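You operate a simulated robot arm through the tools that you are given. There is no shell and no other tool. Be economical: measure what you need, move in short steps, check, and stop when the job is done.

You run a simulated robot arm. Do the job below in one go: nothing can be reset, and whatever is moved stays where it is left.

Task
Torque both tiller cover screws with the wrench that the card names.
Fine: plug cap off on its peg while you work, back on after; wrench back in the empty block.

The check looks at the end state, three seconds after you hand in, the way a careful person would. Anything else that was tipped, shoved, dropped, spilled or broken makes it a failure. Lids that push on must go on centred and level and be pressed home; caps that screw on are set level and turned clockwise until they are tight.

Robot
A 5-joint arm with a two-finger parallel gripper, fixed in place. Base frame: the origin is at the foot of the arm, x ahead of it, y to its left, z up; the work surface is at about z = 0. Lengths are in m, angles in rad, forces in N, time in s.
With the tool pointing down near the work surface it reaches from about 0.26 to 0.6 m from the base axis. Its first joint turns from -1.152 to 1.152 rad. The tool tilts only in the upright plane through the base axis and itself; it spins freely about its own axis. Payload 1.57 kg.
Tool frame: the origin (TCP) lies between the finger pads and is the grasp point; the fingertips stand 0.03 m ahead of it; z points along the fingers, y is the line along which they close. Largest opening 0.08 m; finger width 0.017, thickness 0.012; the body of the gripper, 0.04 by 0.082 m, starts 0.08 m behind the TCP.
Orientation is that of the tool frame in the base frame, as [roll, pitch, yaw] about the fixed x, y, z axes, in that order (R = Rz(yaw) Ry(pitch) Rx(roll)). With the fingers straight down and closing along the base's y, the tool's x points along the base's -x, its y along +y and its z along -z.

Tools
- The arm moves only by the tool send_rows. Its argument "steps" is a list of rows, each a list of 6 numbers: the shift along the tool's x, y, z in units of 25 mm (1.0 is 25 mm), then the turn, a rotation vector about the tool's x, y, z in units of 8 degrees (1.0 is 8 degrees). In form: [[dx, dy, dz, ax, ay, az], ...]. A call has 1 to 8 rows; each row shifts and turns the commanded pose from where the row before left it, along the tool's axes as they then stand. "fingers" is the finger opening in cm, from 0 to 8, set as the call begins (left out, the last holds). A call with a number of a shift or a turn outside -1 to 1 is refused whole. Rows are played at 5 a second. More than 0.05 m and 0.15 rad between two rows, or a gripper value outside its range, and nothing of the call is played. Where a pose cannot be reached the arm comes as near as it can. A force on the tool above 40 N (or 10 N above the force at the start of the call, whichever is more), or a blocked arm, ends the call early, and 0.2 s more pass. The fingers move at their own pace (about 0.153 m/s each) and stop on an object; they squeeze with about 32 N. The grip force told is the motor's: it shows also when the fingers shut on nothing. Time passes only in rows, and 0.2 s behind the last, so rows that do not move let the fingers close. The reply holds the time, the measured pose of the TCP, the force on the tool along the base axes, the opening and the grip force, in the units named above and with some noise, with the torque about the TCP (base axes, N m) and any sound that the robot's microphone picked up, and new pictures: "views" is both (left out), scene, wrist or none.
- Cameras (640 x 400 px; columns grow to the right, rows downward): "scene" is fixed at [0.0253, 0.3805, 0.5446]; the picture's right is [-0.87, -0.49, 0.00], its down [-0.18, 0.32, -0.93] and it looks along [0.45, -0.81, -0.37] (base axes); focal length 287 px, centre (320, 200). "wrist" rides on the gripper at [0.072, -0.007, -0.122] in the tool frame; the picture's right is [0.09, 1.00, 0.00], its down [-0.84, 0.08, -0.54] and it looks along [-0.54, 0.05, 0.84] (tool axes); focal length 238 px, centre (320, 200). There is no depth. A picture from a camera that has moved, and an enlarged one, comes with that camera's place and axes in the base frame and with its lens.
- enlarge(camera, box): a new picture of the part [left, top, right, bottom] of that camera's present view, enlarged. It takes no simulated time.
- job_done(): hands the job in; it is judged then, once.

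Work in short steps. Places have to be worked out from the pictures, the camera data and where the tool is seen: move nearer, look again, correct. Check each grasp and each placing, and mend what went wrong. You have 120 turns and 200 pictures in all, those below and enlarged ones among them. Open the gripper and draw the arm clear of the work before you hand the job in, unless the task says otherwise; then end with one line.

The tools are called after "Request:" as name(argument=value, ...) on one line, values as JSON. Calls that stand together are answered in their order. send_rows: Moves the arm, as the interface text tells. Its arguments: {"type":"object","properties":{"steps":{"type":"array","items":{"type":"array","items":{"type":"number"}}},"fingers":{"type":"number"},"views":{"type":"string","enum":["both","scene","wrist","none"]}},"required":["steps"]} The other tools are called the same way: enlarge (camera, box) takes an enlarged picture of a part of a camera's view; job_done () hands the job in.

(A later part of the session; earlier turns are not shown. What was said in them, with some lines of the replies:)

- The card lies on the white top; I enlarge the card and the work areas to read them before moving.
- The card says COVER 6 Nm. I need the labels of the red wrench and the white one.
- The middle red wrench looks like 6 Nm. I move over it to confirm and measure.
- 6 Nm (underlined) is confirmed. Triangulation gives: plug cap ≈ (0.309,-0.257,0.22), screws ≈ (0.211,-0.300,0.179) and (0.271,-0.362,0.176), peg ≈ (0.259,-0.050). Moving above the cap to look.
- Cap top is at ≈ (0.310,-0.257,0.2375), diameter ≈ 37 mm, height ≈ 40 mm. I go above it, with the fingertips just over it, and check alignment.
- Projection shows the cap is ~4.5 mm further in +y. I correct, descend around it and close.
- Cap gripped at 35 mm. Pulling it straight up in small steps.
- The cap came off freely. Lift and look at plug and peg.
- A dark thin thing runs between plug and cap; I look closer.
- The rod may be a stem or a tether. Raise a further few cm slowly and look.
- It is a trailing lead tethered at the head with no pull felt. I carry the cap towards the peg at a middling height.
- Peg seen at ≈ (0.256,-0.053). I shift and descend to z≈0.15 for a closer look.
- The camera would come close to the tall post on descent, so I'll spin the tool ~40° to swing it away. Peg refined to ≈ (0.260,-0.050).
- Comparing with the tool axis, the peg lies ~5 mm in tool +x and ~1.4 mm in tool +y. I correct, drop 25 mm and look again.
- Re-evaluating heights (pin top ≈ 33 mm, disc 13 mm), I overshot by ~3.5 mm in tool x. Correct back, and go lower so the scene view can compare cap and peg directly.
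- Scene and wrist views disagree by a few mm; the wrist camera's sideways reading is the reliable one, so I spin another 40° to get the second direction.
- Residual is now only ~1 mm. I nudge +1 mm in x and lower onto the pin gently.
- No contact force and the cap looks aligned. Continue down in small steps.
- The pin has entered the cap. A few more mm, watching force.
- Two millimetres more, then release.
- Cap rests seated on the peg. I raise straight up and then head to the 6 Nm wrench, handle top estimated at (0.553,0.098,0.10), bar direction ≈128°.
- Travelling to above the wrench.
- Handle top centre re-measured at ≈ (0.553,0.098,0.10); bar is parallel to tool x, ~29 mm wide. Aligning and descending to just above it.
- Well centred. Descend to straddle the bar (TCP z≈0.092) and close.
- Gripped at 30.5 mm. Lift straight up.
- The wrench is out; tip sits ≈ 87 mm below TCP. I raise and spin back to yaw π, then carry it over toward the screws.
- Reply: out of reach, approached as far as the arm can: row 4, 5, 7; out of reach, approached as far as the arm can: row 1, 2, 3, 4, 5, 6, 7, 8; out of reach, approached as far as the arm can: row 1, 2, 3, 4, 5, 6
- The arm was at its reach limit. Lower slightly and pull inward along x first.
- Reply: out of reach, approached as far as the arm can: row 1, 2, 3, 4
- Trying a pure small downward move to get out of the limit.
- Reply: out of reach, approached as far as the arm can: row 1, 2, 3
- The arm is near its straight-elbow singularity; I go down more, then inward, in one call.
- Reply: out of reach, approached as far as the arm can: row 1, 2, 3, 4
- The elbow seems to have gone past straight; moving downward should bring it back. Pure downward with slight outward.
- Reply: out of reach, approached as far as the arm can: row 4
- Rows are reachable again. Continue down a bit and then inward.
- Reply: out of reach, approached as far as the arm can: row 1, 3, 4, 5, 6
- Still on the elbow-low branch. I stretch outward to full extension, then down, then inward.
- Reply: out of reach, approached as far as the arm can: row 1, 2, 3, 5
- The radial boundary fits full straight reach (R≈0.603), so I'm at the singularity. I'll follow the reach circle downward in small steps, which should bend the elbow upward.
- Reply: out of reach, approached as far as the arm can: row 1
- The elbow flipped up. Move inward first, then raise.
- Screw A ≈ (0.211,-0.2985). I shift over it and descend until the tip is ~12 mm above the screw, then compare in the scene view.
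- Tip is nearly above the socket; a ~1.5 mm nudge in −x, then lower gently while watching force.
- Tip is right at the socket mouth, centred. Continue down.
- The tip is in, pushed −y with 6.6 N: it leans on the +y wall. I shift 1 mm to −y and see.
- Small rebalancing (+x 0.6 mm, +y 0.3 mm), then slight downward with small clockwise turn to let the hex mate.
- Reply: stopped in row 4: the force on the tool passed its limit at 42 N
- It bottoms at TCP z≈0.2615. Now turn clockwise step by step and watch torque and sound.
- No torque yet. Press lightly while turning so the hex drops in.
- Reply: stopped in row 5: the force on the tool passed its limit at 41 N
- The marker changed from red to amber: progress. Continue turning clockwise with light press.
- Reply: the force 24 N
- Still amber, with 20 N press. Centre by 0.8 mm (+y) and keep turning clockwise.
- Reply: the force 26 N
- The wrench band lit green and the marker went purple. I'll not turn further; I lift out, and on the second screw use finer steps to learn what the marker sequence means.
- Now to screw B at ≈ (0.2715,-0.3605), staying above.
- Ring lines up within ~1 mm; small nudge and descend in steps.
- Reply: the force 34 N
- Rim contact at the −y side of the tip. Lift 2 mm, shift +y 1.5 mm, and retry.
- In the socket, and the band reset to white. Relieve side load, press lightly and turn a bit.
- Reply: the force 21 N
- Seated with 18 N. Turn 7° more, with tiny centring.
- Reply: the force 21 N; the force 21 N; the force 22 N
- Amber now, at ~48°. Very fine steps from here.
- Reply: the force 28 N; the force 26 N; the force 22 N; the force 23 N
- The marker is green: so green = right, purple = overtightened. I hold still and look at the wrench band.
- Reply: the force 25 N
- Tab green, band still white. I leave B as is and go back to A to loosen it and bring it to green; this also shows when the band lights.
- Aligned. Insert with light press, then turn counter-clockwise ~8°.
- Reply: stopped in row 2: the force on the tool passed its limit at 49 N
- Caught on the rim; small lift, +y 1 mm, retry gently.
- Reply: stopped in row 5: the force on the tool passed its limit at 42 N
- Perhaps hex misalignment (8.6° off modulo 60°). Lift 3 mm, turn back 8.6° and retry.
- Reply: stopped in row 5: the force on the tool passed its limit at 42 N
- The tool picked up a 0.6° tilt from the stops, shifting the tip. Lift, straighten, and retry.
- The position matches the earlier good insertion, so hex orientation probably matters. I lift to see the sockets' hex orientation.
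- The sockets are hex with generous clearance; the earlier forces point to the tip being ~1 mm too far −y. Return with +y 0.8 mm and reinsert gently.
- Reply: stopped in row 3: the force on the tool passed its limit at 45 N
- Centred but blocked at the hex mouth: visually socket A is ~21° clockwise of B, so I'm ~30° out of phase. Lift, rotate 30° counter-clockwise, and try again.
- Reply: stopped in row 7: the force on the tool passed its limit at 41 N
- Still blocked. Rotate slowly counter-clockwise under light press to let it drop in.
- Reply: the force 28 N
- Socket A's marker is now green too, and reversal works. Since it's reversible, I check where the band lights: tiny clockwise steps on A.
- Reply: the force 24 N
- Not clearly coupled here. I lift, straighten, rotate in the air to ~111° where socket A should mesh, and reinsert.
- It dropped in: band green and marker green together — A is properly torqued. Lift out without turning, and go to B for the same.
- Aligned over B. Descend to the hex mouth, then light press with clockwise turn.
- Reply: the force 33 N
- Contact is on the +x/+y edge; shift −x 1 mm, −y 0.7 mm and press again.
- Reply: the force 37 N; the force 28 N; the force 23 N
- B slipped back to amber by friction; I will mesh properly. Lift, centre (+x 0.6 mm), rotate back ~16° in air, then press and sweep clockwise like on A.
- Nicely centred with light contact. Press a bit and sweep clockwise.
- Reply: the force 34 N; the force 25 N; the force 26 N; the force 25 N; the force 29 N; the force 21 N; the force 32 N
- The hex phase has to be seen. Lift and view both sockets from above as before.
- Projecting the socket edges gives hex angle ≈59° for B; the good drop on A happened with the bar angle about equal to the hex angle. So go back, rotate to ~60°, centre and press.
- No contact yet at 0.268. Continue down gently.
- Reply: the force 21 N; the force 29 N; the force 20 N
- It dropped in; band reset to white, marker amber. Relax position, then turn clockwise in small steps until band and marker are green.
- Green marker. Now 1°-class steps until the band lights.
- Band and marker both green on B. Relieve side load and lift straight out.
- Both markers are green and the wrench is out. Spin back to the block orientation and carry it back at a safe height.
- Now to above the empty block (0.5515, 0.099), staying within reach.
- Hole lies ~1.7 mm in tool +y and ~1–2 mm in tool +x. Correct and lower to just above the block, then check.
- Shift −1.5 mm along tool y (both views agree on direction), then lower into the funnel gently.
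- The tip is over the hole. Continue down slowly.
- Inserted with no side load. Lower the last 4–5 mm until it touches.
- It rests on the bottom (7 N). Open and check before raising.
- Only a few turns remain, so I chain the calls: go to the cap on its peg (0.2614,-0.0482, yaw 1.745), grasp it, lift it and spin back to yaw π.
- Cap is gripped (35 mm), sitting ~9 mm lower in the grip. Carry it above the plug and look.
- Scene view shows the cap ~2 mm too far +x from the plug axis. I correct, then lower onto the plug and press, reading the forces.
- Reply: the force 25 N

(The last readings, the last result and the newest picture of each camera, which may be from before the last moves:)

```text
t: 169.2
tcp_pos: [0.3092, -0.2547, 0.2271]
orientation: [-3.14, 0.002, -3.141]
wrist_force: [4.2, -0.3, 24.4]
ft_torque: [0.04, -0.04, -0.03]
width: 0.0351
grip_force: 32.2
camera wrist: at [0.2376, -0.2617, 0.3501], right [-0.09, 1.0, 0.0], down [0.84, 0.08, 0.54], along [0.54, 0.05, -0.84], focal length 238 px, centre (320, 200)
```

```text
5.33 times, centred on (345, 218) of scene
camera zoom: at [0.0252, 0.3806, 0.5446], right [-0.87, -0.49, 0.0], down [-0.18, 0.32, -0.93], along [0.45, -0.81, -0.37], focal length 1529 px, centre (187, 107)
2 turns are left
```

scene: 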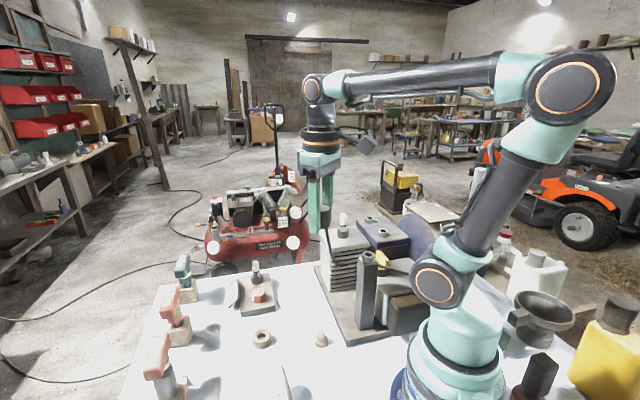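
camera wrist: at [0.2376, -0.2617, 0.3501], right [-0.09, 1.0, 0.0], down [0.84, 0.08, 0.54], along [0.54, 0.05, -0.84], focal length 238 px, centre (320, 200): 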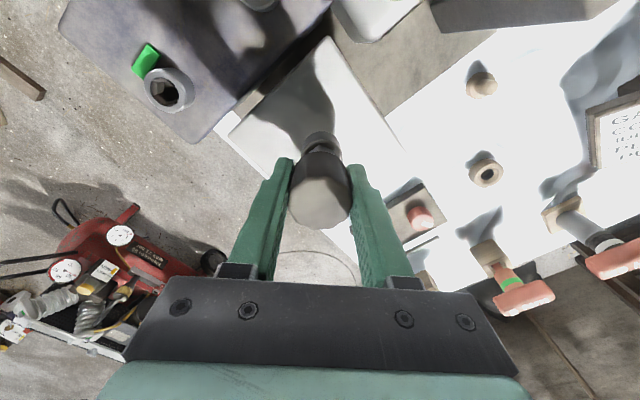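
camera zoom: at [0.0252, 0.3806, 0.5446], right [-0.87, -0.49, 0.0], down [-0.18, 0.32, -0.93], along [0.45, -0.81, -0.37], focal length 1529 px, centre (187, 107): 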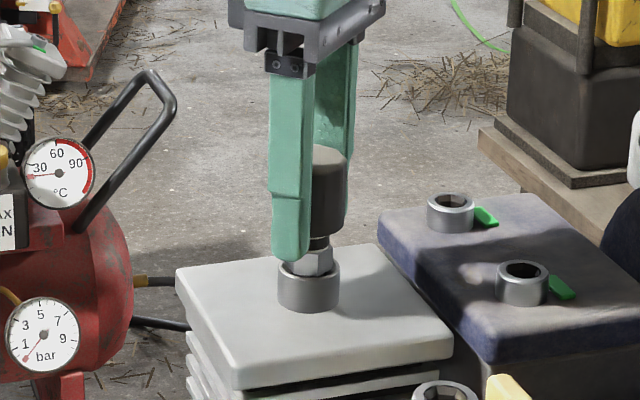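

The cap is on the plug with 24 N press and sits at its original height against the collar. One more firm press, relax, release, rise and verify.

Request:
send_rows(steps=[[0, 0, 0.04, 0, 0, 0], [0, 0, 0.02, 0, 0, 0], [0, 0, 0, 0, 0, 0]], views="none")

Request:
send_rows(steps=[[0, 0, -0.08, 0, 0, 0], [0, 0, 0, 0, 0, 0]], views="none")

Request:
send_rows(steps=[[0, 0, 0, 0, 0, 0], [0, 0, 0, 0, 0, 0], [0, 0, 0, 0, 0, 0]], fingers=8, views="none")

Request:
send_rows(steps=[[0, 0, -0.5, 0, 0, 0], [0, 0, -1, 0, 0, 0], [0, 0, -1, 0, 0, 0], [0, 0, -1, 0, 0, 0], [0, 0, -1, 0, 0, 0], [0, 0, -1, 0, 0, 0], [0, 0, -0.5, 0, 0, 0], [0, 0, 0, 0, 0, 0]], views="both")

Request:
enlarge(camera="scene", box=[310, 195, 410, 275])

Request:
enlarge(camera="wrist", box=[180, 0, 400, 180])

```text
t: 170.1
tcp_pos: [0.3089, -0.2553, 0.2274]
orientation: [-3.141, 0.0, 3.141]
wrist_force: [-3.3, 1.6, 31.2]
ft_torque: [0.06, 0.11, 0.02]
width: 0.035
grip_force: 32.7
```

```text
t: 170.7
tcp_pos: [0.3088, -0.2559, 0.2269]
orientation: [3.138, -0.003, -3.141]
wrist_force: [0.7, -2.4, 15.9]
ft_torque: [-0.05, 0.01, -0.03]
width: 0.0347
grip_force: 32.3
```

```text
t: 171.4
tcp_pos: [0.3081, -0.2556, 0.2262]
orientation: [3.141, -0.001, 3.141]
wrist_force: [-0.3, 0.0, 0.4]
ft_torque: [0.01, 0.01, 0.01]
width: 0.0801
grip_force: 0.0
```

```text
t: 173.2
tcp_pos: [0.3086, -0.2564, 0.3771]
orientation: [3.141, -0.003, -3.141]
wrist_force: [0.3, -0.4, 0.1]
ft_torque: [0.03, -0.01, -0.02]
width: 0.08
grip_force: 0.0
camera wrist: at [0.2376, -0.2623, 0.4995], right [-0.09, 1.0, 0.0], down [0.84, 0.08, 0.54], along [0.54, 0.05, -0.84], focal length 238 px, centre (320, 200)
```

scene: 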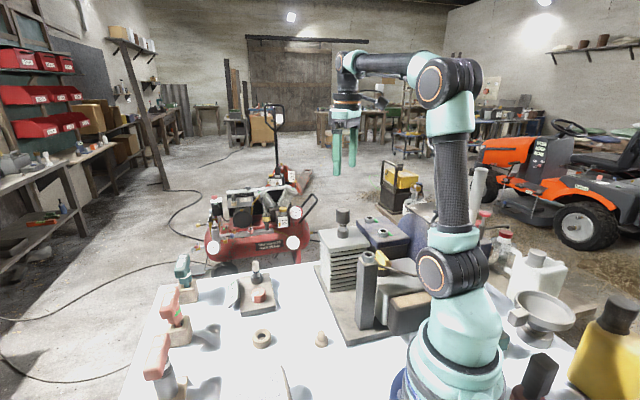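
wrist: 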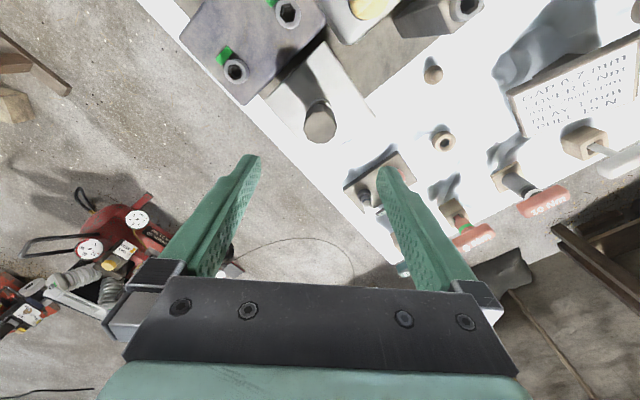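

```text
5.00 times, centred on (360, 235) of scene
camera zoom: at [0.0253, 0.3805, 0.5446], right [-0.87, -0.49, 0.0], down [-0.18, 0.32, -0.93], along [0.45, -0.81, -0.37], focal length 1433 px, centre (120, 25)
```

zoom: 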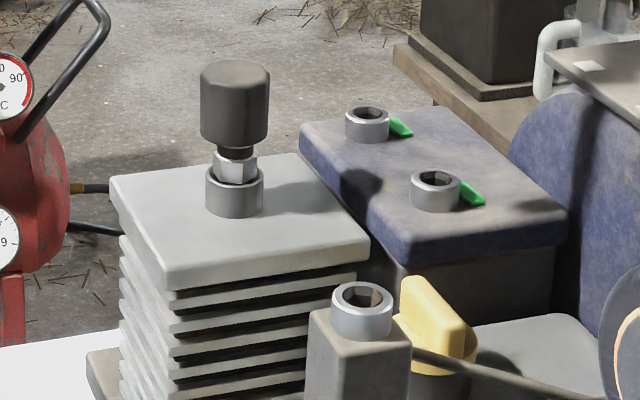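

```text
2.22 times, centred on (290, 90) of wrist
camera zoom: at [0.2376, -0.2623, 0.4995], right [-0.09, 1.0, 0.0], down [0.84, 0.08, 0.54], along [0.54, 0.05, -0.84], focal length 530 px, centre (387, 444)
1 turns are left
```

zoom: 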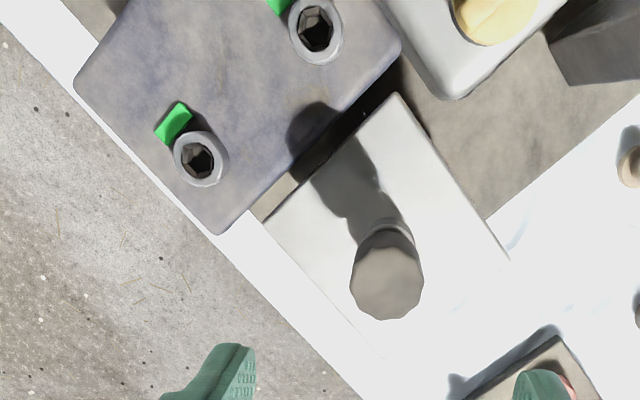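

The cap sits level on the plug at its original height, both markers are green, the wrench stands in its block, and the gripper is open and clear of the work, so I hand in.

Request:
job_done()

```text
The job is handed in.
```

Both cover screws are torqued with the 6 Nm wrench and both markers show green. I first overtightened one screw (purple marker), then backed it off and re-torqued it. The wrench is back in its block and the plug cap is pressed back on the plug.
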